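You operate a simulated robot arm through the tools that you are given. There is no shell and no other tool. Be economical: measure what you need, move in short steps, check, and stop when the job is done.

Carry out the task below with a simulated two-armed robot. There is one attempt and no reset: what you move stays moved.

Task
On the side table, fold the grey cloth in half, so that its two short edges meet.

The check looks at the end state, three seconds after you hand in, the way a careful person would. Anything else that was tipped, shoved, dropped, spilled or broken makes it a failure. Flat cloth is picked up by pressing the open fingertips on it (5 to 10 N) and closing them slowly along it; thin cloth reads only 2 to 8 mm in the jaws.

Robot
Two 7-joint arms with two-finger parallel grippers on one trunk, on a base that drives. Base frame: it is fixed to the floor where the robot stands at the start and does not move with it; the origin is under the middle of the robot, x ahead of it, y to its left, z up; the surface under the hand at the start is at about z = 0.8. Lengths are in m, angles in rad, forces in N, time in s.
The left shoulder is at the start at [0.07, 0.134, 1.101], the right one opposite. With the tool pointing down near the work surface each hand reaches from about 0.18 to 0.64 m from the robot's upright axis, wherever it stands, measured 20 degrees to its own side. Places, roughly: side table [0.5, -0.2, 0.8]. Payload 1.57 kg a hand.
The tool frame of a hand sits at the grasp point between the pads (the TCP): z along the fingers, y along the line on which they close. The tips reach 0.03 m beyond it. Largest opening 0.08 m; finger width 0.017, thickness 0.012; the body of the gripper, 0.04 by 0.082 m, starts 0.08 m behind the TCP.
Orientation is told as [roll, pitch, yaw] about the base's x, y, z axes, in that order, counted from this pose: with the fingers straight down and closing along the base's y, the tool's x points along the base's -x, its y along +y and its z along -z.

Tools
- The arms move only by the tool send_rows. It takes "left_rows", "right_rows" or both (then of equal length, played together; a hand with none holds still); each is one flat list of numbers, 7 for each row, row after row: the shift along the tool's x, y, z in m, then the turn, a rotation vector about the tool's x, y, z in rad, then the gripper command, from -1 (fully open) to 1 (shut), values between in proportion. In form: [dx, dy, dz, wx, wy, wz, grip, dx, dy, dz, wx, wy, wz, grip, ...]. A call has 1 to 20 rows; each row is the pose to reach, as a shift and turn from the pose commanded when the call began, along the tool's axes at that moment. Rows are played at 5 a second. More than 0.05 m and 0.15 rad between two rows, or a gripper value outside its range, and nothing of the call is played. A pose out of reach is approached as far as the arm can. The call stops where the force on the tool passes 40 N (or 10 N more than at its start, if that is more) or the arm is blocked; 0.2 s more then pass. The fingers move at their own pace (about 0.153 m/s each) and stop on an object; they squeeze with about 27 N. The grip force told is the motor's: it shows also when the fingers shut on nothing. Time passes only in rows, and 0.2 s behind the last, so rows that repeat a pose let the fingers close. The reply holds the time, the measured pose of the TCP, the force on the tool along the base axes, the opening and the grip force, in the units named above and with some noise, with the torque about the TCP (base axes, N m) and any sound that the robot's microphone picked up.
- Cameras (640 x 400 px; columns grow to the right, rows downward): "scene" is now at [0.1233, -0.007, 1.302]; the picture's right is [-0.09, -1.00, 0.00], its down [-0.81, 0.07, -0.59] and it looks along [0.58, -0.05, -0.81] (base axes); focal length 237 px, centre (320, 200). "left" rides on the left gripper at [0.072, 0.007, -0.122] in its tool frame; the picture's right is [-0.09, 1.00, 0.00], its down [-0.84, -0.08, -0.54] and it looks along [-0.54, -0.05, 0.84] (tool axes); focal length 238 px, centre (320, 200). "right" rides on the right gripper at [0.072, -0.007, -0.122] in its tool frame; the picture's right is [0.09, 1.00, 0.00], its down [-0.84, 0.08, -0.54] and it looks along [-0.54, 0.05, 0.84] (tool axes); focal length 238 px, centre (320, 200). There is no depth. A picture from a camera that has moved, and an enlarged one, comes with that camera's place and axes in the base frame and with its lens.
- capture(camera): a new picture of that camera. The clock stands still meanwhile.
- raise_lower(by): slides the trunk up (or, below 0, down) by that many m; the arms and the scene camera ride with it, the base frame stays. It gives what a move gives, with no picture.
- steer(legs): drives the robot by 1 to 6 legs, each [ahead, left, turn to the left] in m, m and rad, along the robot's own axes; the way and the turn of a leg run together, so that a leg with both is an arc; at most 1.5 m and 3.142 rad a leg. The arms and the cameras ride along, it lands a little off, and it stops where it bumps. It gives what a move gives.
- pan_tilt(pan, tilt): turns the head with the scene camera to pan (to the left, within 1.501 rad either way) and tilt (down, from -0.506 to 1.204), counted from straight ahead of the robot. It gives what a move gives.
- close_up(camera, box): a new picture of the part [left, top, right, bottom] of that camera's present view, enlarged. The clock stands still meanwhile.
- finish_job(): hands the job in; it is judged then, once.

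Go step by step. Nothing tells you exact positions but the pictures and the camera data: compare them with the known pose of the tool, close in by small moves and look again before you grip or let go. The budget is 120 turns and 108 pictures, counting those below and the enlarged ones. Unless the task says otherwise, let go and move clear before handing in, and close with one line.

The tools are called after "Request:" by a JSON object that holds its "api" and its "payload". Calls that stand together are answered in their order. send_rows: Moves the arms, as the interface text tells. Its arguments: {"type":"object","properties":{"left_rows":{"type":"array"},"right_rows":{"type":"array"}},"required":[]} The other tools are called the same way: raise_lower (by) slides the trunk up or down; steer (legs) drives the base; pan_tilt (pan, tilt) turns the head that bears the scene camera; capture (camera) takes a picture; close_up (camera, box) takes an enlarged picture of a part of a camera's view; finish_job () hands the job in.

At the start:

```text
time: 0.0
left_tool_pos: [0.3945, 0.1641, 0.9818]
left_tcp_rot: [0.0, -0.001, 0.003]
left_ft_force: [-0.1, -0.5, -0.1]
left_torque: [0.01, 0.02, -0.02]
left_gripper_width: 0.0801
left_grasp_force: 0.1
right_tool_pos: [0.3935, -0.1409, 0.9757]
right_tcp_rot: [-0.002, 0.0, 0.0]
right_ft_force: [0.1, -0.6, 0.4]
right_torque: [-0.02, 0.0, -0.02]
right_gripper_width: 0.0799
right_grasp_force: 0.0
trunk travel left (down, up): [-0.675, 0.265]
robot x, y, heading: [0.0014, -0.001, -0.001]
head pan, tilt: [-0.091, 0.942]
```

scene: 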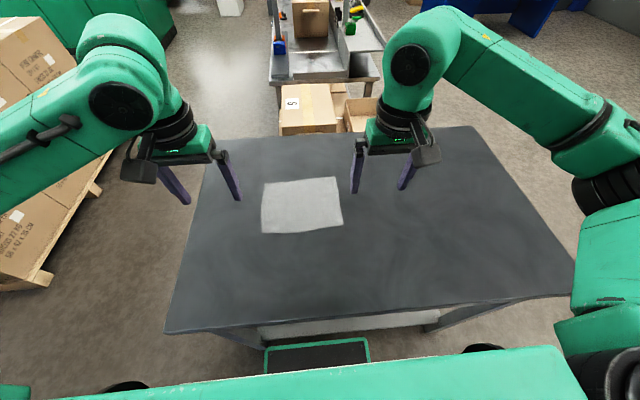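
right: 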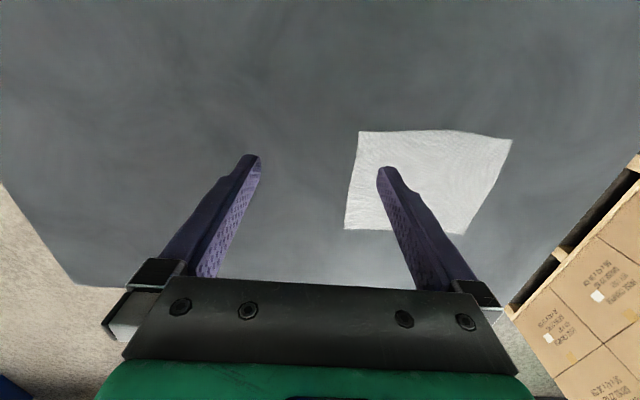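
left: 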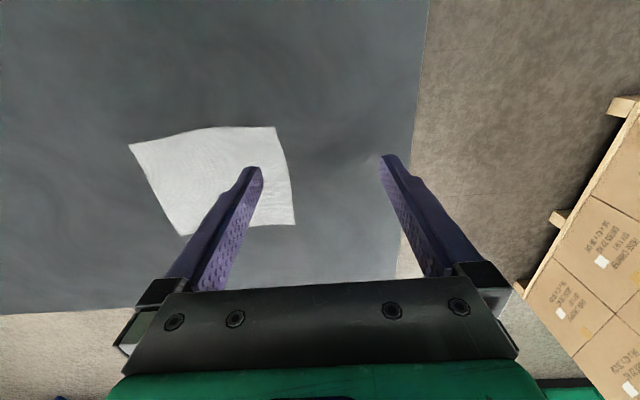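

The cloth lies at about x 0.40–0.56, y −0.09–0.11, so its short edges run along x. I plan to work from the table's left side, with both hands on one short edge, so I'll first check that there is floor space there.

Request:
{"api": "pan_tilt", "payload": {"pan": 1.2, "tilt": 0.6}}

Request:
{"api": "capture", "payload": {"camera": "scene"}}

```text
time: 1.5
left_tool_pos: [0.3925, 0.1642, 0.9821]
left_tcp_rot: [0.0, 0.001, 0.003]
left_ft_force: [0.1, 0.5, 0.4]
left_torque: [0.01, 0.02, 0.0]
left_gripper_width: 0.08
left_grasp_force: 0.1
right_tool_pos: [0.3937, -0.1403, 0.9762]
right_tcp_rot: [-0.001, 0.002, -0.001]
right_ft_force: [0.0, 0.9, -0.7]
right_torque: [-0.01, 0.02, 0.01]
right_gripper_width: 0.0801
right_grasp_force: 0.1
trunk travel left (down, up): [-0.675, 0.265]
robot x, y, heading: [-0.0002, 0.0028, -0.0]
head pan, tilt: [1.201, 0.6]
```

```text
104 pictures are left
camera scene: at [0.0826, 0.082, 1.3299], right [0.93, -0.36, 0.0], down [-0.2, -0.53, -0.82], along [0.3, 0.77, -0.57], focal length 237 px, centre (320, 200)
```

scene: 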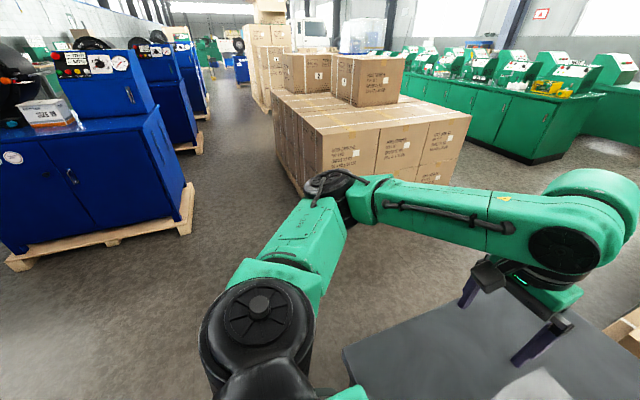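

There is plenty of floor between the table and the boxes. I'll back off, go round to the left and turn to face the table from its +y side.

Request:
{"api": "steer", "payload": {"legs": [[-0.4, 0, 0], [0, 0.85, 0], [0, 0, -1.5708], [0, 0.85, 0]]}}

Request:
{"api": "pan_tilt", "payload": {"pan": 0, "tilt": 0.942}}

Request:
{"api": "capture", "payload": {"camera": "scene"}}

```text
time: 16.0
left_tool_pos: [0.6028, 0.4425, 0.9809]
left_tcp_rot: [-0.001, 0.0, -1.575]
left_ft_force: [0.9, 0.0, -0.3]
left_torque: [0.0, -0.01, 0.02]
left_gripper_width: 0.0803
left_grasp_force: 0.1
right_tool_pos: [0.2965, 0.4442, 0.9756]
right_tcp_rot: [0.0, 0.001, -1.579]
right_ft_force: [-0.4, -0.3, 0.1]
right_torque: [-0.01, -0.04, -0.03]
right_gripper_width: 0.0801
right_grasp_force: 0.1
trunk travel left (down, up): [-0.675, 0.265]
robot x, y, heading: [0.4421, 0.8353, -1.582]
head pan, tilt: [1.201, 0.6]
```

```text
time: 17.4
left_tool_pos: [0.6025, 0.4414, 0.9809]
left_tcp_rot: [0.001, -0.001, -1.577]
left_ft_force: [-0.5, -0.6, 0.3]
left_torque: [0.0, 0.0, 0.01]
left_gripper_width: 0.0803
left_grasp_force: 0.1
right_tool_pos: [0.2969, 0.4444, 0.9752]
right_tcp_rot: [0.0, 0.0, -1.579]
right_ft_force: [-0.8, 0.3, 0.6]
right_torque: [0.02, 0.0, 0.03]
right_gripper_width: 0.08
right_grasp_force: 0.0
trunk travel left (down, up): [-0.675, 0.265]
robot x, y, heading: [0.4417, 0.8364, -1.58]
head pan, tilt: [0.0, 0.942]
```

```text
103 pictures are left
camera scene: at [0.4409, 0.7122, 1.302], right [-1.0, 0.01, 0.0], down [0.01, 0.81, -0.59], along [0.0, -0.59, -0.81], focal length 237 px, centre (320, 200)
```

scene: 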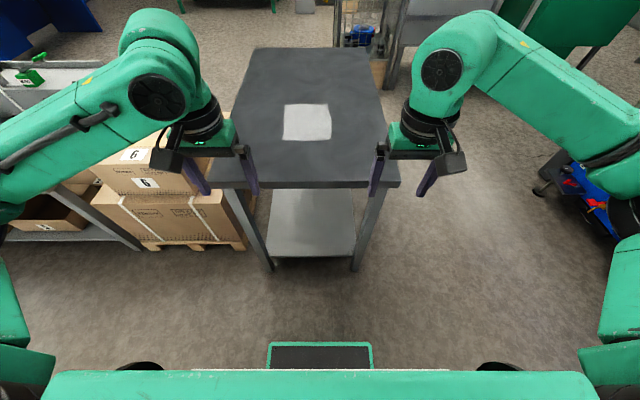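

The robot now faces the table from its +y side, and the cloth is at about x 0.41–0.57, y −0.095–0.108. I'll centre on it and move closer, to the same stand-off as at the start.

Request:
{"api": "steer", "payload": {"legs": [[0.0, 0.045, 0.01], [0.32, 0, 0]]}}

Request:
{"api": "capture", "payload": {"camera": "scene"}}

Request:
{"api": "capture", "payload": {"camera": "right"}}

Request:
{"api": "capture", "payload": {"camera": "left"}}

```text
time: 20.0
left_tool_pos: [0.6517, 0.1275, 0.9809]
left_tcp_rot: [0.001, 0.001, -1.567]
left_ft_force: [-0.4, 0.0, 0.4]
left_torque: [0.01, 0.0, 0.02]
left_gripper_width: 0.0801
left_grasp_force: 0.0
right_tool_pos: [0.3456, 0.1249, 0.9758]
right_tcp_rot: [0.0, -0.001, -1.569]
right_ft_force: [0.2, 0.3, 0.3]
right_torque: [0.01, -0.02, -0.02]
right_gripper_width: 0.0797
right_grasp_force: 0.0
trunk travel left (down, up): [-0.675, 0.265]
robot x, y, heading: [0.4891, 0.5221, -1.565]
head pan, tilt: [0.0, 0.942]
```

```text
102 pictures are left
camera scene: at [0.4874, 0.396, 1.3021], right [-1.0, 0.0, 0.0], down [0.0, 0.81, -0.59], along [0.0, -0.59, -0.81], focal length 237 px, centre (320, 200)
```

scene: 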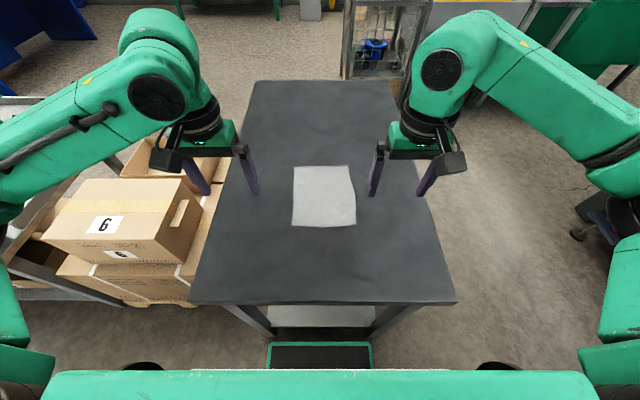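

```text
101 pictures are left
camera right: at [0.3399, 0.1974, 1.0958], right [1.0, 0.09, 0.0], down [0.08, -0.84, 0.54], along [0.05, -0.54, -0.84], focal length 238 px, centre (320, 200)
```

right: 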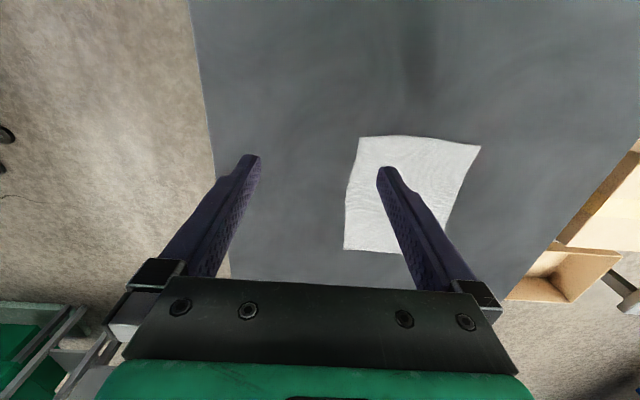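

```text
100 pictures are left
camera left: at [0.6581, 0.1995, 1.1036], right [1.0, -0.09, 0.0], down [-0.07, -0.84, 0.54], along [-0.05, -0.54, -0.84], focal length 238 px, centre (320, 200)
```

left: 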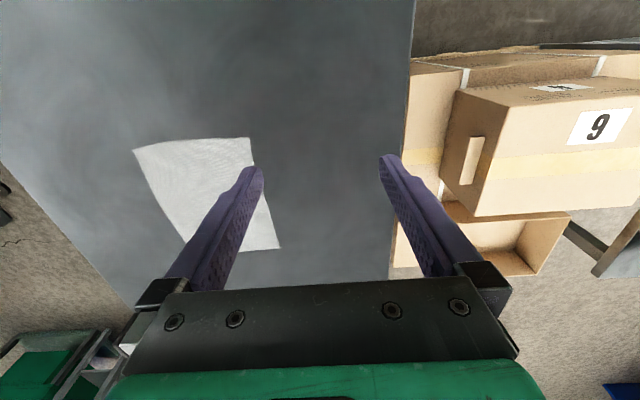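

The cloth's near short edge is at y≈0.105 (x 0.400–0.558) and the far one at y≈−0.093. I'll go a little closer for reach, then hover both hands over the near edge.

Request:
{"api": "steer", "payload": {"legs": [[0.03, 0, 0]]}}

```text
time: 20.9
left_tool_pos: [0.653, 0.0981, 0.9827]
left_tcp_rot: [0.0, -0.004, -1.568]
left_ft_force: [0.1, 0.4, 0.0]
left_torque: [-0.01, 0.0, 0.0]
left_gripper_width: 0.0799
left_grasp_force: 0.1
right_tool_pos: [0.3475, 0.097, 0.9766]
right_tcp_rot: [0.002, -0.003, -1.568]
right_ft_force: [0.5, 0.4, 0.0]
right_torque: [0.0, 0.01, 0.01]
right_gripper_width: 0.0801
right_grasp_force: 0.0
trunk travel left (down, up): [-0.675, 0.265]
robot x, y, heading: [0.4857, 0.4873, -1.572]
head pan, tilt: [0.0, 0.942]
```

I'll bring both hands in over the near edge, at x≈0.427 and x≈0.533, with the fingers partly closed.

Request:
{"api": "send_rows", "payload": {"left_rows": [0, -0.03, 0.02, 0, 0, 0, 0.1, 0, -0.06, 0.04, 0, 0, 0, 0.1, 0, -0.09, 0.06, 0, 0, 0, 0.1, 0, -0.12, 0.08, 0, 0, 0, 0.1, 0, -0.12, 0.1, 0, 0, 0, 0.1, 0, -0.12, 0.1, 0, 0, 0, 0.1], "right_rows": [0, 0.02, 0.02, 0, 0, 0, 0.1, 0, 0.04, 0.04, 0, 0, 0, 0.1, 0, 0.06, 0.06, 0, 0, 0, 0.1, 0, 0.0795, 0.08, 0, 0, 0, 0.1, 0, 0.0795, 0.096, 0, 0, 0, 0.1, 0, 0.0795, 0.096, 0, 0, 0, 0.1]}}

Request:
{"api": "capture", "payload": {"camera": "scene"}}

Request:
{"api": "capture", "payload": {"camera": "right"}}

Request:
{"api": "capture", "payload": {"camera": "left"}}

```text
time: 22.2
left_tool_pos: [0.5302, 0.0973, 0.8815]
left_tcp_rot: [0.0, -0.001, -1.567]
left_ft_force: [0.0, 0.4, 0.2]
left_torque: [0.0, 0.01, 0.0]
left_gripper_width: 0.0363
left_grasp_force: 0.1
right_tool_pos: [0.4268, 0.0951, 0.8801]
right_tcp_rot: [0.0, 0.001, -1.569]
right_ft_force: [-0.4, 0.9, 0.1]
right_torque: [0.01, 0.03, 0.02]
right_gripper_width: 0.0361
right_grasp_force: 0.0
trunk travel left (down, up): [-0.675, 0.265]
robot x, y, heading: [0.489, 0.4926, -1.565]
head pan, tilt: [0.0, 0.942]
```

```text
99 pictures are left
camera scene: at [0.4874, 0.3657, 1.302], right [-1.0, 0.0, 0.0], down [0.0, 0.81, -0.59], along [0.0, -0.59, -0.81], focal length 237 px, centre (320, 200)
```

scene: 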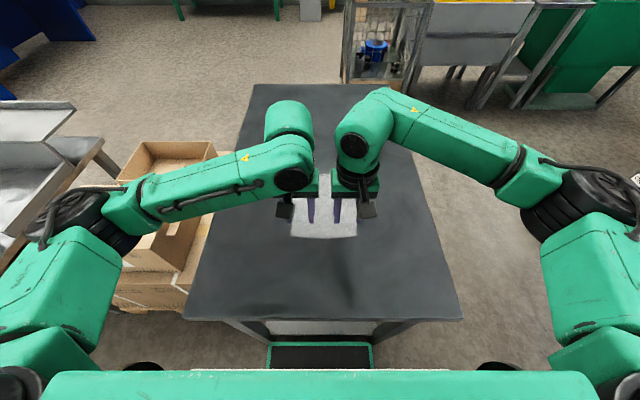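

```text
98 pictures are left
camera right: at [0.4206, 0.1675, 0.9999], right [1.0, 0.09, 0.0], down [0.08, -0.84, 0.54], along [0.05, -0.54, -0.84], focal length 238 px, centre (320, 200)
```

right: 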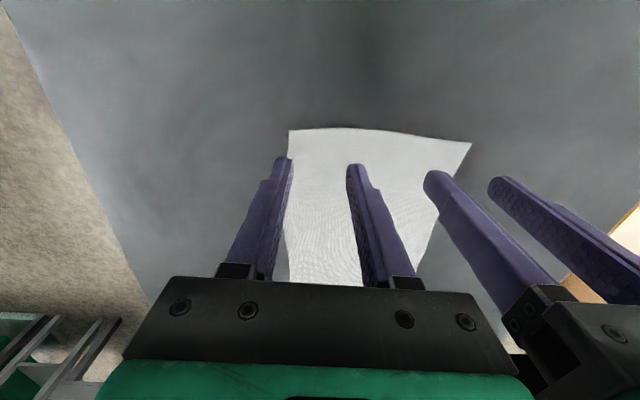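

```text
97 pictures are left
camera left: at [0.537, 0.169, 1.0036], right [1.0, -0.09, 0.0], down [-0.07, -0.84, 0.54], along [-0.05, -0.54, -0.84], focal length 238 px, centre (320, 200)
```

left: 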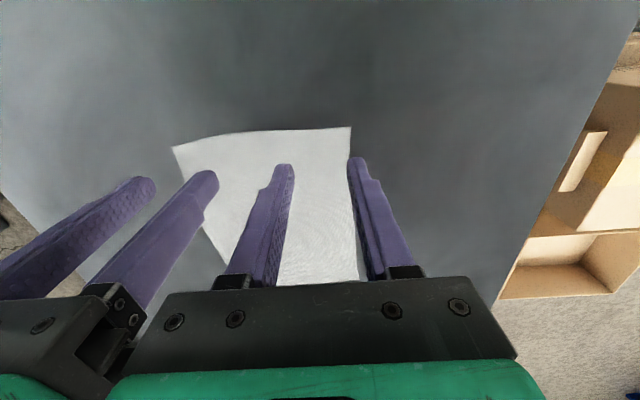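

The cloth's corners check out at (0.400, 0.107) and (0.558, 0.108), and both hands straddle the edge well. I'll narrow the fingers a little and descend to just above the cloth.

Request:
{"api": "send_rows", "payload": {"left_rows": [0.001, 0, 0.02, 0, 0, 0, 0.25, 0.001, 0, 0.035, 0, 0, 0, 0.25, 0.001, 0, 0.045, 0, 0, 0, 0.25, 0.001, 0, 0.047, 0, 0, 0, 0.25], "right_rows": [0.003, 0, 0.02, 0, 0, 0, 0.25, 0.003, 0, 0.035, 0, 0, 0, 0.25, 0.003, 0, 0.044, 0, 0, 0, 0.25, 0.003, 0, 0.046, 0, 0, 0, 0.25]}}

Request:
{"api": "capture", "payload": {"camera": "right"}}

Request:
{"api": "capture", "payload": {"camera": "left"}}

```text
time: 23.2
left_tool_pos: [0.5315, 0.0975, 0.8349]
left_tcp_rot: [0.0, 0.001, -1.568]
left_ft_force: [0.4, -0.9, 0.1]
left_torque: [0.0, 0.02, 0.03]
left_gripper_width: 0.0297
left_grasp_force: 0.1
right_tool_pos: [0.4264, 0.098, 0.8344]
right_tcp_rot: [-0.001, 0.001, -1.569]
right_ft_force: [0.0, -0.3, 0.5]
right_torque: [-0.01, -0.01, 0.0]
right_gripper_width: 0.03
right_grasp_force: 0.1
trunk travel left (down, up): [-0.675, 0.265]
robot x, y, heading: [0.4844, 0.4872, -1.566]
head pan, tilt: [0.0, 0.942]
```

```text
96 pictures are left
camera right: at [0.4195, 0.1703, 0.9536], right [1.0, 0.09, 0.0], down [0.08, -0.84, 0.54], along [0.05, -0.54, -0.84], focal length 238 px, centre (320, 200)
```

right: 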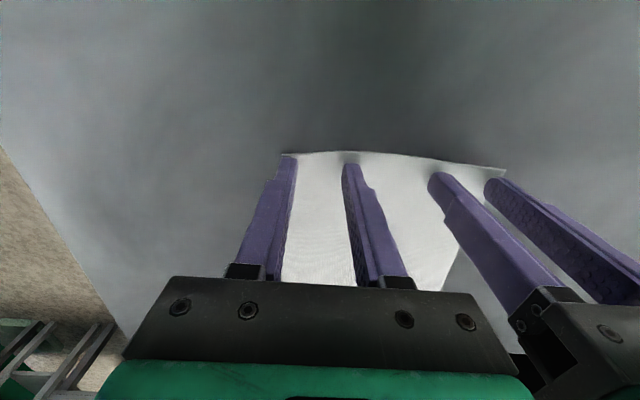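

```text
95 pictures are left
camera left: at [0.5374, 0.1701, 0.9563], right [1.0, -0.09, 0.0], down [-0.08, -0.84, 0.54], along [-0.05, -0.54, -0.84], focal length 238 px, centre (320, 200)
```

left: 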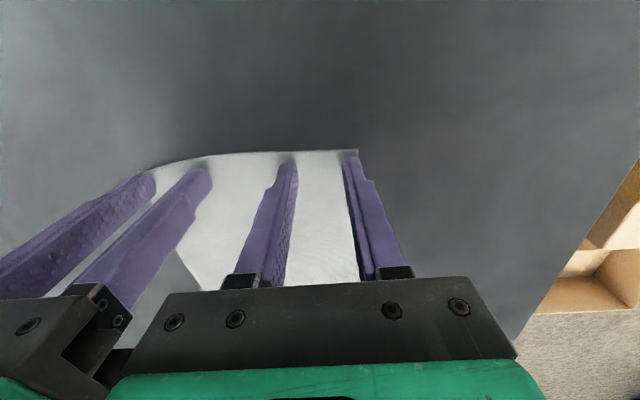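

The fingertips sit just above the cloth, about 2 mm inside the edge. I'll press down gently in 1 mm steps.

Request:
{"api": "send_rows", "payload": {"left_rows": [0, 0, 0.002, 0, 0, 0, 0.25, 0, 0, 0.004, 0, 0, 0, 0.25, 0, 0, 0.005, 0, 0, 0, 0.25], "right_rows": [0, 0, 0.002, 0, 0, 0, 0.25, 0, 0, 0.004, 0, 0, 0, 0.25, 0, 0, 0.005, 0, 0, 0, 0.25]}}

```text
time: 24.1
left_tool_pos: [0.5303, 0.0979, 0.8315]
left_tcp_rot: [0.0, -0.003, -1.568]
left_ft_force: [-1.2, -2.1, 9.2]
left_torque: [-0.01, -0.07, 0.0]
left_gripper_width: 0.0302
left_grasp_force: 0.1
right_tool_pos: [0.4244, 0.0982, 0.8315]
right_tcp_rot: [0.003, -0.006, -1.57]
right_ft_force: [-0.1, -3.0, 17.3]
right_torque: [-0.03, 0.16, 0.02]
right_gripper_width: 0.0298
right_grasp_force: 0.1
trunk travel left (down, up): [-0.675, 0.265]
robot x, y, heading: [0.4843, 0.4854, -1.569]
head pan, tilt: [0.0, 0.942]
```

There is contact: 9 N on the left and 17 N on the right. I'll ease the right hand by 1 mm and close both slowly.

Request:
{"api": "send_rows", "payload": {"left_rows": [0, 0, 0, 0, 0, 0, 0.25, 0, 0, 0, 0, 0, 0, 0.32, 0, 0, 0, 0, 0, 0, 0.4, 0, 0, 0, 0, 0, 0, 0.48, 0, 0, 0, 0, 0, 0, 0.56, 0, 0, 0, 0, 0, 0, 0.64, 0, 0, 0, 0, 0, 0, 0.72, 0, 0, 0, 0, 0, 0, 0.8, 0, 0, 0, 0, 0, 0, 0.9, 0, 0, 0, 0, 0, 0, 1, 0, 0, 0, 0, 0, 0, 1, 0, 0, 0, 0, 0, 0, 1], "right_rows": [0, 0, -0.0011, 0, 0, 0, 0.25, 0, 0, -0.0011, 0, 0, 0, 0.32, 0, 0, -0.0011, 0, 0, 0, 0.4, 0, 0, -0.0011, 0, 0, 0, 0.48, 0, 0, -0.0011, 0, 0, 0, 0.56, 0, 0, -0.0011, 0, 0, 0, 0.64, 0, 0, -0.0011, 0, 0, 0, 0.72, 0, 0, -0.0011, 0, 0, 0, 0.8, 0, 0, -0.0011, 0, 0, 0, 0.9, 0, 0, -0.0011, 0, 0, 0, 1, 0, 0, -0.0011, 0, 0, 0, 1, 0, 0, -0.0011, 0, 0, 0, 1]}}

Request:
{"api": "capture", "payload": {"camera": "right"}}

Request:
{"api": "capture", "payload": {"camera": "left"}}

```text
time: 26.6
left_tool_pos: [0.5304, 0.0995, 0.8309]
left_tcp_rot: [-0.001, -0.007, -1.567]
left_ft_force: [0.7, -0.5, 31.0]
left_torque: [0.04, 0.0, -0.01]
left_gripper_width: 0.0019
left_grasp_force: 23.6
right_tool_pos: [0.4256, 0.1009, 0.8314]
right_tcp_rot: [0.001, -0.003, -1.57]
right_ft_force: [0.1, 0.2, 1.6]
right_torque: [0.0, -0.01, -0.03]
right_gripper_width: 0.0001
right_grasp_force: 21.3
trunk travel left (down, up): [-0.675, 0.265]
robot x, y, heading: [0.4857, 0.4897, -1.574]
head pan, tilt: [0.0, 0.942]
```

```text
94 pictures are left
camera right: at [0.4193, 0.173, 0.9511], right [1.0, 0.09, 0.0], down [0.08, -0.83, 0.54], along [0.05, -0.54, -0.84], focal length 238 px, centre (320, 200)
```

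right: 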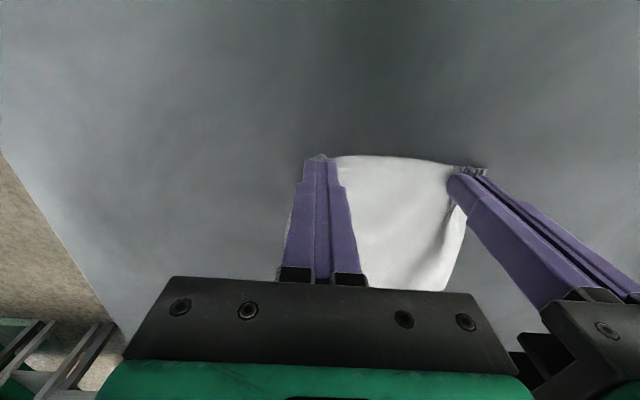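

```text
93 pictures are left
camera left: at [0.5375, 0.1726, 0.9529], right [1.0, -0.09, 0.0], down [-0.07, -0.83, 0.55], along [-0.05, -0.54, -0.84], focal length 238 px, centre (320, 200)
```

left: 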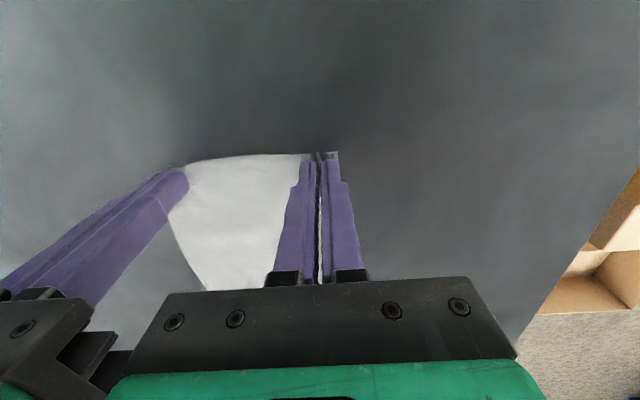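

The left hand has the cloth (1.9 mm, white between the pads), but the right hand slipped and closed on nothing. I'll ease the left hand up slightly and redo the right hand with firmer pressure.

Request:
{"api": "send_rows", "payload": {"left_rows": [0, 0, -0.002, 0, 0, 0, 1, 0, 0, -0.003, 0, 0, 0, 1, 0, 0, -0.003, 0, 0, 0, 1, 0, 0, -0.003, 0, 0, 0, 1, 0, 0, -0.003, 0, 0, 0, 1], "right_rows": [0, 0, -0.008, 0, 0, 0, 1, 0, 0, -0.008, 0, 0, 0, 0.25, -0.002, 0.002, -0.004, 0, 0, 0, 0.25, -0.002, 0.002, 0, 0, 0, 0, 0.25, -0.002, 0.002, 0.001, 0, 0, 0, 0.25]}}

Request:
{"api": "capture", "payload": {"camera": "right"}}

```text
time: 27.9
left_tool_pos: [0.5308, 0.0981, 0.8324]
left_tcp_rot: [0.0, 0.0, -1.568]
left_ft_force: [-0.5, 0.0, -1.0]
left_torque: [-0.01, 0.0, 0.0]
left_gripper_width: 0.0019
left_grasp_force: 24.2
right_tool_pos: [0.4281, 0.097, 0.8312]
right_tcp_rot: [0.002, -0.002, -1.571]
right_ft_force: [-2.9, -0.9, 19.6]
right_torque: [-0.02, 0.08, 0.0]
right_gripper_width: 0.0299
right_grasp_force: 0.0
trunk travel left (down, up): [-0.675, 0.265]
robot x, y, heading: [0.4857, 0.4909, -1.566]
head pan, tilt: [0.0, 0.942]
```

```text
92 pictures are left
camera right: at [0.4215, 0.1693, 0.9506], right [1.0, 0.09, 0.0], down [0.08, -0.83, 0.55], along [0.05, -0.54, -0.84], focal length 238 px, centre (320, 200)
```

right: 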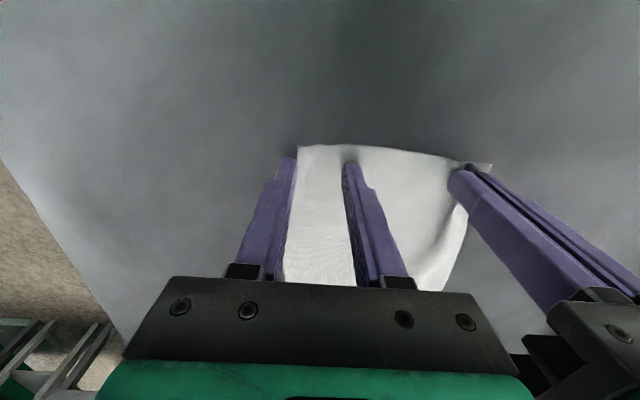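

The cloth corner moved inward to x≈0.413, so the right outer finger was off the cloth. I'll shift the right hand +8 mm in x and +5 mm in y with a narrower opening, and press again.

Request:
{"api": "send_rows", "payload": {"right_rows": [0, 0, -0.009, 0, 0, 0, 0.25, 0.005, 0.008, -0.009, 0, 0, 0, 0.4, 0.005, 0.008, -0.004, 0, 0, 0, 0.4, 0.005, 0.008, -0.002, 0, 0, 0, 0.4, 0.005, 0.008, -0.0008, 0, 0, 0, 0.4, 0.005, 0.008, -0.0008, 0, 0, 0, 0.4]}}

Request:
{"api": "capture", "payload": {"camera": "right"}}

```text
time: 29.2
left_tool_pos: [0.5308, 0.0979, 0.8329]
left_tcp_rot: [0.0, -0.003, -1.566]
left_ft_force: [0.0, 0.2, -0.2]
left_torque: [0.01, 0.01, 0.02]
left_gripper_width: 0.0016
left_grasp_force: 23.4
right_tool_pos: [0.4354, 0.1017, 0.8302]
right_tcp_rot: [0.002, -0.003, -1.57]
right_ft_force: [-0.2, -2.5, 15.1]
right_torque: [-0.03, 0.16, 0.01]
right_gripper_width: 0.0241
right_grasp_force: 0.1
trunk travel left (down, up): [-0.675, 0.265]
robot x, y, heading: [0.4895, 0.4871, -1.563]
head pan, tilt: [0.0, 0.942]
```

```text
91 pictures are left
camera right: at [0.4298, 0.1744, 0.9508], right [1.0, 0.09, 0.0], down [0.08, -0.83, 0.54], along [0.05, -0.54, -0.84], focal length 238 px, centre (320, 200)
```

right: 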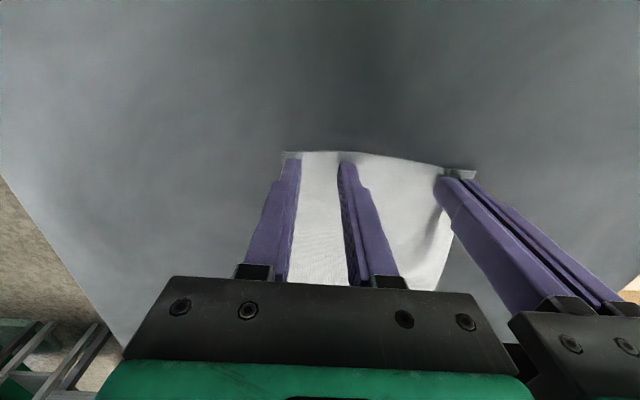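

Both right fingers are now on the cloth at about 15 N. I'll close slowly, with a tiny relief in height.

Request:
{"api": "send_rows", "payload": {"right_rows": [0, 0, -0.0003, 0, 0, 0, 0.45, 0, 0, -0.0003, 0, 0, 0, 0.5, 0, 0, -0.0003, 0, 0, 0, 0.56, 0, 0, -0.0003, 0, 0, 0, 0.62, 0, 0, -0.0003, 0, 0, 0, 0.68, 0, 0, -0.0004, 0, 0, 0, 0.74, 0, 0, -0.0005, 0, 0, 0, 0.8, 0, 0, -0.0006, 0, 0, 0, 0.86, 0, 0, -0.0007, 0, 0, 0, 0.92, 0, 0, -0.0008, 0, 0, 0, 1, 0, 0, -0.0008, 0, 0, 0, 1, 0, 0, -0.0008, 0, 0, 0, 1]}}

Request:
{"api": "capture", "payload": {"camera": "right"}}

```text
time: 31.9
left_tool_pos: [0.5315, 0.0987, 0.8325]
left_tcp_rot: [-0.001, -0.002, -1.568]
left_ft_force: [-1.5, 0.4, -0.2]
left_torque: [0.03, 0.03, -0.01]
left_gripper_width: 0.0019
left_grasp_force: 23.5
right_tool_pos: [0.4372, 0.1032, 0.83]
right_tcp_rot: [0.0, -0.001, -1.571]
right_ft_force: [0.4, 1.4, 11.3]
right_torque: [0.13, 0.04, 0.03]
right_gripper_width: 0.0018
right_grasp_force: 23.0
trunk travel left (down, up): [-0.675, 0.265]
robot x, y, heading: [0.4875, 0.4926, -1.564]
head pan, tilt: [0.0, 0.942]
```

```text
90 pictures are left
camera right: at [0.4296, 0.1749, 0.951], right [1.0, 0.09, 0.0], down [0.08, -0.84, 0.54], along [0.05, -0.54, -0.84], focal length 238 px, centre (320, 200)
```

right: 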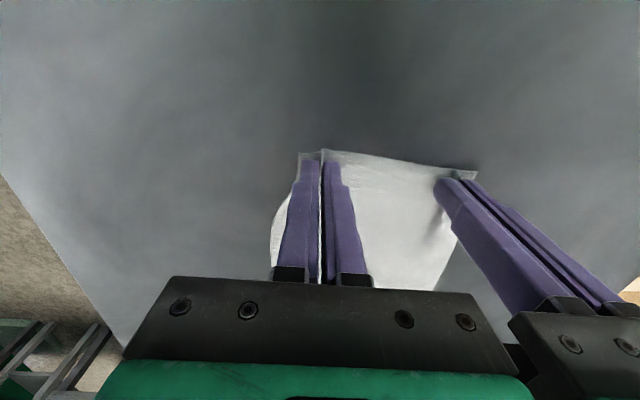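

Both hands hold the edge (about 1.8 mm each). I'll lift slowly along the start of the fold arc and look.

Request:
{"api": "send_rows", "payload": {"left_rows": [0, 0, -0.01, 0, 0, 0, 1, -0.003, 0, -0.02, 0, 0, 0, 1, -0.007, 0, -0.03, 0, 0, 0, 1, -0.012, 0, -0.04, 0, 0, 0, 1, -0.02, 0, -0.05, 0, 0, 0, 1, -0.02, 0, -0.05, 0, 0, 0, 1], "right_rows": [0, 0, -0.01, 0, 0, 0, 1, -0.003, 0, -0.02, 0, 0, 0, 1, -0.007, 0, -0.03, 0, 0, 0, 1, -0.012, 0, -0.04, 0, 0, 0, 1, -0.02, 0, -0.05, 0, 0, 0, 1, -0.02, 0, -0.05, 0, 0, 0, 1]}}

Request:
{"api": "capture", "payload": {"camera": "scene"}}

Request:
{"api": "capture", "payload": {"camera": "right"}}

Request:
{"api": "close_up", "payload": {"camera": "scene", "box": [240, 140, 400, 240]}}

```text
time: 33.2
left_tool_pos: [0.5317, 0.0767, 0.8828]
left_tcp_rot: [0.001, 0.0, -1.567]
left_ft_force: [-0.7, 0.3, 0.6]
left_torque: [0.0, 0.02, 0.01]
left_gripper_width: 0.002
left_grasp_force: 23.7
right_tool_pos: [0.4361, 0.0817, 0.8803]
right_tcp_rot: [0.0, -0.001, -1.569]
right_ft_force: [-0.1, 0.9, 0.5]
right_torque: [-0.03, 0.01, -0.03]
right_gripper_width: 0.0017
right_grasp_force: 23.4
trunk travel left (down, up): [-0.675, 0.265]
robot x, y, heading: [0.4861, 0.4886, -1.573]
head pan, tilt: [0.0, 0.942]
```

```text
89 pictures are left
camera scene: at [0.4875, 0.3657, 1.302], right [-1.0, 0.0, 0.0], down [0.0, 0.81, -0.59], along [0.0, -0.59, -0.81], focal length 237 px, centre (320, 200)
```

scene: 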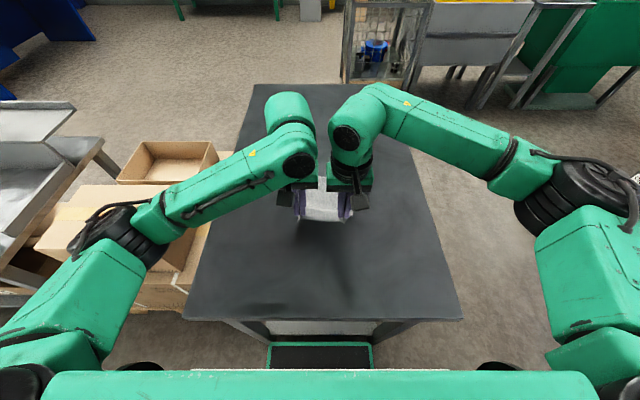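

```text
88 pictures are left
camera right: at [0.4295, 0.1538, 1.0008], right [1.0, 0.09, 0.0], down [0.08, -0.84, 0.54], along [0.05, -0.54, -0.84], focal length 238 px, centre (320, 200)
```

right: 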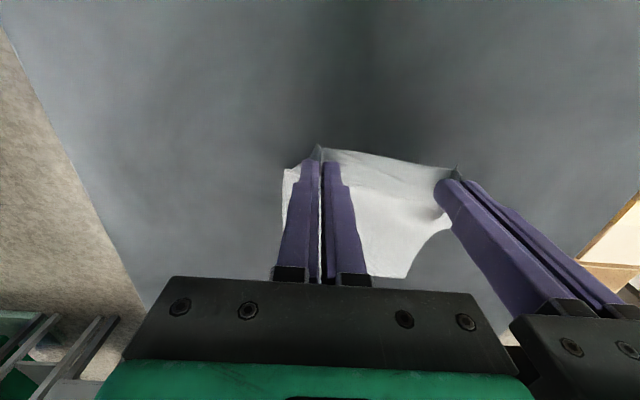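

```text
4.00 times, centred on (320, 190) of scene
camera zoom: at [0.4875, 0.3657, 1.302], right [-1.0, 0.0, 0.0], down [0.0, 0.81, -0.59], along [0.0, -0.59, -0.81], focal length 947 px, centre (320, 240)
```

zoom: 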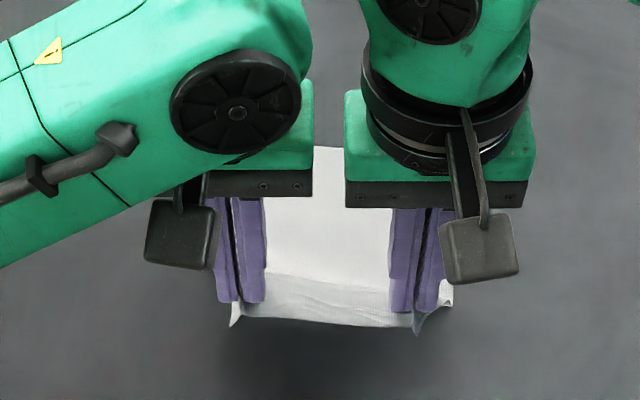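

The edge has lifted cleanly. I want to know where the far edge lies now, so I'll look from the left hand.

Request:
{"api": "capture", "payload": {"camera": "left"}}

Request:
{"api": "close_up", "payload": {"camera": "scene", "box": [296, 155, 344, 185]}}

```text
86 pictures are left
camera left: at [0.5381, 0.1498, 1.0054], right [1.0, -0.09, 0.0], down [-0.07, -0.84, 0.54], along [-0.05, -0.54, -0.84], focal length 238 px, centre (320, 200)
```

left: 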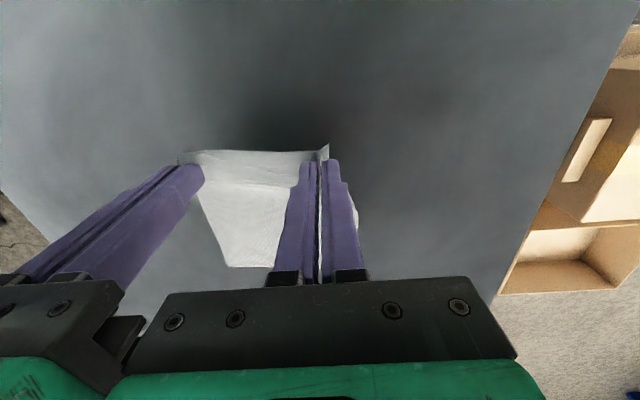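

```text
13.33 times, centred on (320, 170) of scene
camera zoom: at [0.4875, 0.3657, 1.302], right [-1.0, 0.0, 0.0], down [0.0, 0.81, -0.59], along [0.0, -0.59, -0.81], focal length 3157 px, centre (320, 600)
```

zoom: 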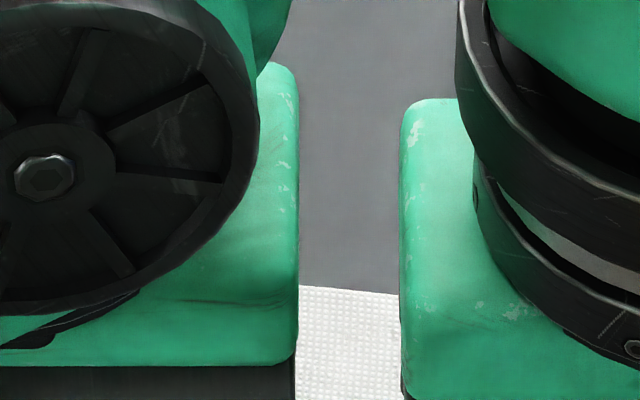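

The far edge is now at y≈−0.08, because the cloth slid about 1 cm while being gripped. I'll carry the held edge over in an arc, slowly tilting the fingers so the held edge turns with the cloth.

Request:
{"api": "send_rows", "payload": {"left_rows": [-0.011, 0, -0.008, 0, 0.05, 0, 1, -0.0225, 0, -0.0165, 0, 0.1, 0, 1, -0.034, 0, -0.021, 0, 0.15, 0, 1, -0.0455, 0, -0.0255, 0, 0.2, 0, 1, -0.057, 0, -0.028, 0, 0.25, 0, 1, -0.0685, 0, -0.0295, 0, 0.3, 0, 1, -0.0685, 0, -0.0295, 0, 0.3, 0, 1], "right_rows": [-0.011, 0, -0.008, 0, 0.05, 0, 1, -0.0225, 0, -0.0165, 0, 0.1, 0, 1, -0.034, 0, -0.021, 0, 0.15, 0, 1, -0.0455, 0, -0.0255, 0, 0.2, 0, 1, -0.057, 0, -0.028, 0, 0.25, 0, 1, -0.0685, 0, -0.0295, 0, 0.3, 0, 1, -0.0685, 0, -0.0295, 0, 0.3, 0, 1]}}

Request:
{"api": "close_up", "payload": {"camera": "scene", "box": [240, 130, 400, 230]}}

Request:
{"api": "capture", "payload": {"camera": "left"}}

Request:
{"api": "capture", "payload": {"camera": "right"}}

```text
time: 34.9
left_tool_pos: [0.5318, 0.0099, 0.9131]
left_tcp_rot: [0.0, 0.3, -1.569]
left_ft_force: [0.4, 0.0, -0.7]
left_torque: [0.0, 0.02, -0.01]
left_gripper_width: 0.0015
left_grasp_force: 23.3
right_tool_pos: [0.4357, 0.0126, 0.9117]
right_tcp_rot: [0.001, 0.301, -1.57]
right_ft_force: [0.0, -0.8, -0.5]
right_torque: [-0.03, -0.01, -0.04]
right_gripper_width: 0.0017
right_grasp_force: 23.4
trunk travel left (down, up): [-0.675, 0.265]
robot x, y, heading: [0.4844, 0.4907, -1.567]
head pan, tilt: [0.0, 0.942]
```

```text
4.00 times, centred on (320, 180) of scene
camera zoom: at [0.4874, 0.3662, 1.3021], right [-1.0, 0.0, 0.0], down [0.0, 0.81, -0.59], along [0.0, -0.59, -0.81], focal length 947 px, centre (320, 280)
```

zoom: 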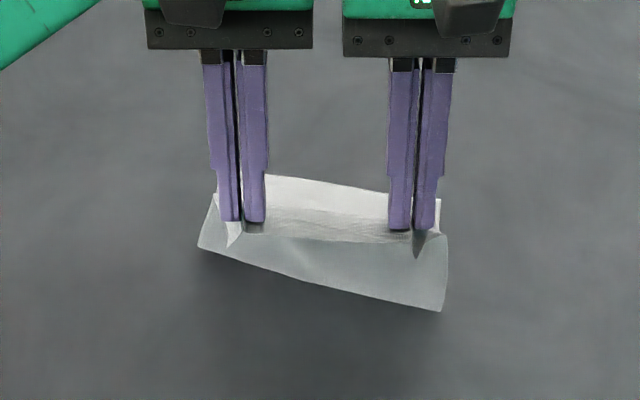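

```text
83 pictures are left
camera left: at [0.5384, 0.0429, 1.0505], right [1.0, -0.09, -0.03], down [-0.08, -0.96, 0.27], along [-0.05, -0.27, -0.96], focal length 238 px, centre (320, 200)
```

left: 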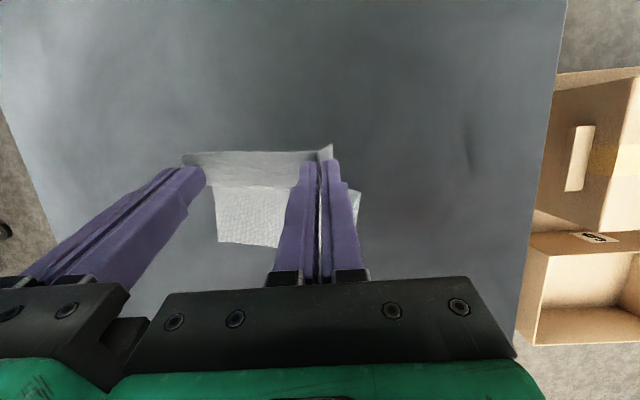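

```text
82 pictures are left
camera right: at [0.4296, 0.0457, 1.0462], right [1.0, 0.09, 0.03], down [0.08, -0.96, 0.27], along [0.05, -0.27, -0.96], focal length 238 px, centre (320, 200)
```

right: 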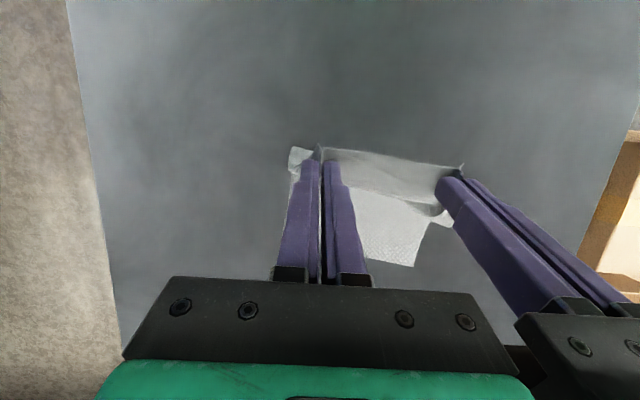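

The lower half has rotated about 9°: its far edge now runs from (0.400, −0.068) to (0.561, −0.095). I'll angle the held edge to match, with the right hand trailing by about 16 mm and a small yaw, as I continue the arc.

Request:
{"api": "send_rows", "payload": {"left_rows": [-0.0248, 0, 0.0, -0.0125, 0.05, 0.04, 1, -0.0496, 0, 0.0028, -0.025, 0.1, 0.08, 1, -0.067, 0, 0.012, -0.037, 0.15, 0.12, 1, -0.0848, 0, 0.0226, -0.049, 0.2, 0.159, 1, -0.0848, 0, 0.0226, -0.049, 0.2, 0.159, 1], "right_rows": [-0.02, 0, 0.001, -0.0125, 0.05, 0.04, 1, -0.0404, 0, 0.0044, -0.025, 0.1, 0.08, 1, -0.056, 0, 0.014, -0.037, 0.15, 0.12, 1, -0.0717, 0, 0.0254, -0.049, 0.2, 0.159, 1, -0.0717, 0, 0.0254, -0.049, 0.2, 0.159, 1]}}

Request:
{"api": "close_up", "payload": {"camera": "scene", "box": [240, 120, 400, 220]}}

Request:
{"api": "capture", "payload": {"camera": "left"}}

Request:
{"api": "capture", "payload": {"camera": "right"}}

```text
time: 36.0
left_tool_pos: [0.5485, -0.0031, 0.8739]
left_tcp_rot: [-0.017, 0.5, -1.743]
left_ft_force: [-0.3, 0.2, -0.2]
left_torque: [0.01, -0.02, 0.03]
left_gripper_width: 0.0018
left_grasp_force: 22.8
left hand out of reach, approached as far as the arm can: row 2, 3, 4, 5
right_tool_pos: [0.4275, -0.0027, 0.8721]
right_tcp_rot: [-0.02, 0.499, -1.744]
right_ft_force: [-0.3, 0.7, 0.6]
right_torque: [-0.01, 0.0, 0.0]
right_gripper_width: 0.0001
right_grasp_force: 21.9
right hand out of reach, approached as far as the arm can: row 2, 3, 4, 5
trunk travel left (down, up): [-0.675, 0.265]
robot x, y, heading: [0.4894, 0.4883, -1.569]
head pan, tilt: [0.0, 0.942]
```

```text
4.00 times, centred on (320, 170) of scene
camera zoom: at [0.487, 0.367, 1.3021], right [-1.0, 0.0, 0.0], down [0.0, 0.81, -0.59], along [0.0, -0.59, -0.81], focal length 947 px, centre (320, 320)
```

zoom: 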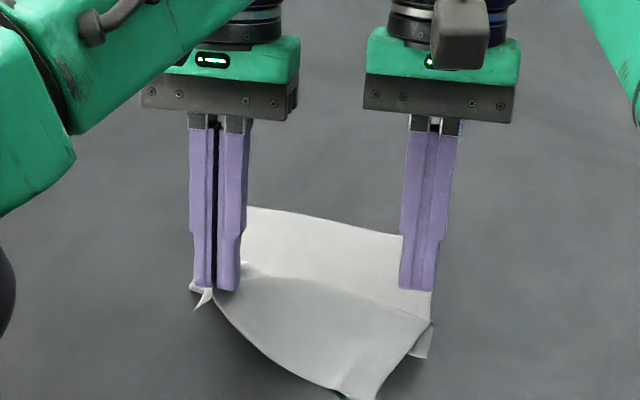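

```text
80 pictures are left
camera left: at [0.558, 0.0005, 1.0151], right [0.97, -0.24, -0.06], down [-0.24, -0.97, 0.08], along [-0.08, -0.06, -1.0], focal length 238 px, centre (320, 200)
```

left: 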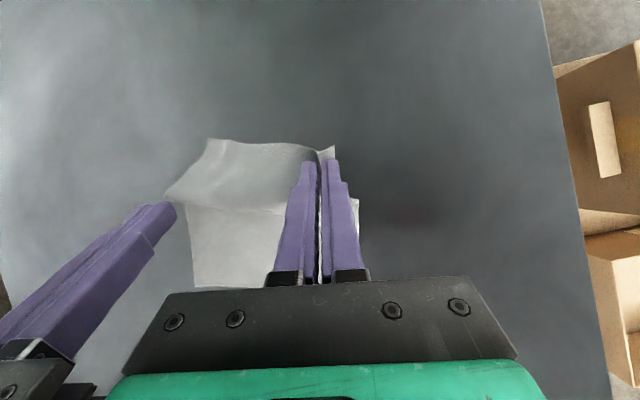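

```text
79 pictures are left
camera right: at [0.4237, 0.0024, 1.0116], right [1.0, -0.08, 0.03], down [-0.08, -0.99, 0.07], along [0.02, -0.08, -1.0], focal length 238 px, centre (320, 200)
```

right: 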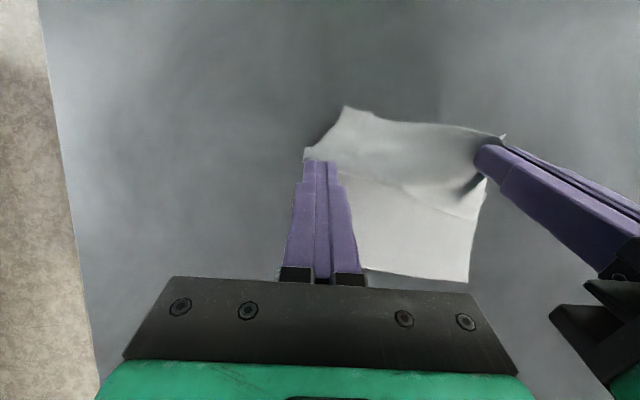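

The tilt put both hands out of reach, so they drifted apart and the right hand lost its corner. I'll untilt, bring the left hand back toward the near side with the cloth, and lay the cloth flat again for a better approach.

Request:
{"api": "send_rows", "payload": {"left_rows": [0.012, 0, 0.002, 0, -0.1, 0, 1, 0.024, 0, 0.004, 0, -0.2, 0, 1, 0.036, 0, 0.006, 0, -0.3, 0, 1, 0.05, 0, 0.009, 0, -0.4, 0, 1, 0.0623, 0, 0.0112, 0, -0.5, 0, 1, 0.0623, 0, 0.0112, 0, -0.5, 0, 1], "right_rows": [0.02, -0.01, -0.01, 0, -0.1, 0, 1, 0.035, -0.02, -0.015, 0, -0.2, 0, 1, 0.05, -0.03, -0.015, 0, -0.3, 0, 1, 0.065, -0.04, -0.015, 0, -0.4, 0, 1, 0.08, -0.05, -0.015, 0, -0.5, 0, 1, 0.08, -0.05, -0.015, 0, -0.5, 0, 1]}}

Request:
{"api": "close_up", "payload": {"camera": "scene", "box": [240, 130, 400, 230]}}

```text
time: 37.5
left_tool_pos: [0.5592, 0.0518, 0.8914]
left_tcp_rot: [-0.015, -0.002, -1.732]
left_ft_force: [0.0, 1.2, 0.6]
left_torque: [0.07, -0.03, 0.01]
left_gripper_width: 0.0017
left_grasp_force: 23.5
right_tool_pos: [0.3876, 0.0658, 0.9208]
right_tcp_rot: [-0.017, 0.004, -1.734]
right_ft_force: [-0.4, -0.8, -0.7]
right_torque: [0.03, -0.02, 0.01]
right_gripper_width: 0.0
right_grasp_force: 20.8
right hand out of reach, approached as far as the arm can: row 1, 2, 3
trunk travel left (down, up): [-0.675, 0.265]
robot x, y, heading: [0.4863, 0.4902, -1.572]
head pan, tilt: [0.0, 0.942]
```

```text
4.00 times, centred on (320, 180) of scene
camera zoom: at [0.4856, 0.3628, 1.3016], right [-1.0, 0.0, 0.0], down [0.0, 0.81, -0.59], along [0.0, -0.59, -0.81], focal length 947 px, centre (320, 280)
```

zoom: 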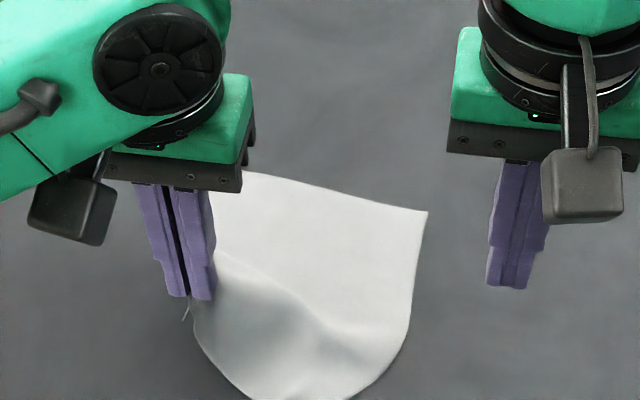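

I'll lay the left corner back down in the cloth's natural position at about (0.565, 0.095) and release it.

Request:
{"api": "send_rows", "payload": {"left_rows": [0.015, 0, 0.01, 0, 0, 0, 1, 0.03, -0.001, 0.025, 0, 0, 0, 1, 0.041, -0.002, 0.042, 0, 0, 0, 1, 0.043, -0.002, 0.055, 0, 0, 0, 1, 0.043, -0.002, 0.055, 0, 0, 0, 1, 0.043, -0.002, 0.055, 0, 0, 0, 0.6, 0.043, -0.002, 0.055, 0, 0, 0, 0.2, 0.043, -0.002, 0.04, 0, 0, 0, 0.2, 0.043, -0.002, 0, 0, 0, 0, 0.2, 0.043, 0.03, -0.04, 0, 0, 0, 0.2, 0.043, 0.07, -0.05, 0, 0, 0, 0.2]}}

Request:
{"api": "capture", "payload": {"camera": "scene"}}

Request:
{"api": "close_up", "payload": {"camera": "scene", "box": [240, 150, 400, 250]}}

```text
refused: row 10 steps farther than a row can; nothing moved
```

```text
77 pictures are left
camera scene: at [0.4856, 0.3628, 1.3016], right [-1.0, 0.0, 0.0], down [0.0, 0.81, -0.59], along [0.0, -0.59, -0.81], focal length 237 px, centre (320, 200)
```

scene: 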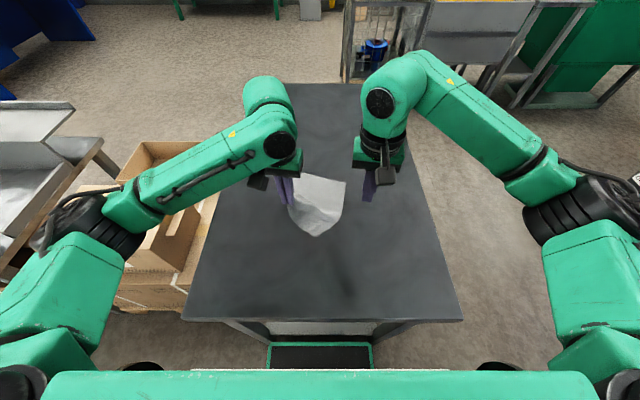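

```text
4.00 times, centred on (320, 200) of scene
camera zoom: at [0.4856, 0.3628, 1.3016], right [-1.0, 0.0, 0.0], down [0.0, 0.81, -0.59], along [0.0, -0.59, -0.81], focal length 947 px, centre (320, 200)
```

zoom: 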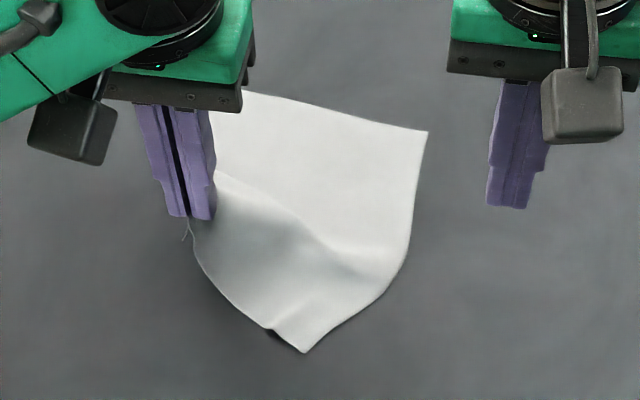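

That call was refused because one step was too large. I'll resend it with smaller steps.

Request:
{"api": "send_rows", "payload": {"left_rows": [0.015, 0, 0.01, 0, 0, 0, 1, 0.03, -0.001, 0.025, 0, 0, 0, 1, 0.041, -0.002, 0.042, 0, 0, 0, 1, 0.043, -0.002, 0.055, 0, 0, 0, 1, 0.043, -0.002, 0.055, 0, 0, 0, 1, 0.043, -0.002, 0.055, 0, 0, 0, 0.6, 0.043, -0.002, 0.055, 0, 0, 0, 0.2, 0.043, -0.002, 0.04, 0, 0, 0, 0.2, 0.043, -0.002, 0, 0, 0, 0, 0.2, 0.043, 0.02, -0.03, 0, 0, 0, 0.2, 0.043, 0.05, -0.05, 0, 0, 0, 0.2, 0.043, 0.09, -0.05, 0, 0, 0, 0.2]}}

Request:
{"api": "close_up", "payload": {"camera": "scene", "box": [240, 150, 400, 250]}}

```text
time: 40.0
left_tool_pos: [0.6591, 0.0833, 0.9427]
left_tcp_rot: [-0.02, -0.002, -1.734]
left_ft_force: [0.7, 0.2, -0.6]
left_torque: [0.0, 0.0, 0.01]
left_gripper_width: 0.0319
left_grasp_force: 0.1
right_tool_pos: [0.3907, 0.0671, 0.9221]
right_tcp_rot: [-0.018, -0.002, -1.733]
right_ft_force: [-0.6, 0.0, 0.3]
right_torque: [0.01, 0.03, 0.01]
right_gripper_width: 0.0
right_grasp_force: 21.8
trunk travel left (down, up): [-0.675, 0.265]
robot x, y, heading: [0.4898, 0.4866, -1.57]
head pan, tilt: [0.0, 0.942]
```

```text
4.00 times, centred on (320, 200) of scene
camera zoom: at [0.4891, 0.3659, 1.302], right [-1.0, 0.0, 0.0], down [0.0, 0.81, -0.59], along [0.0, -0.59, -0.81], focal length 947 px, centre (320, 200)
```

zoom: 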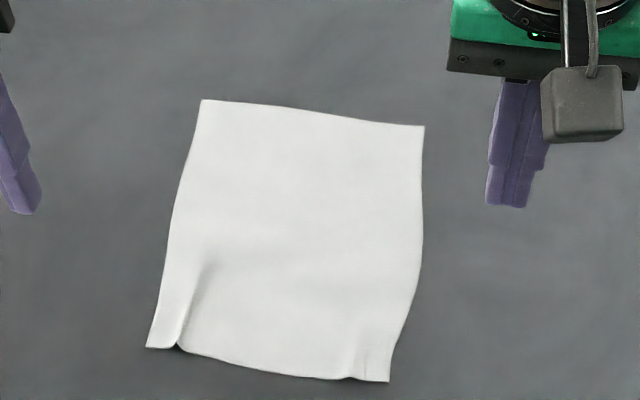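

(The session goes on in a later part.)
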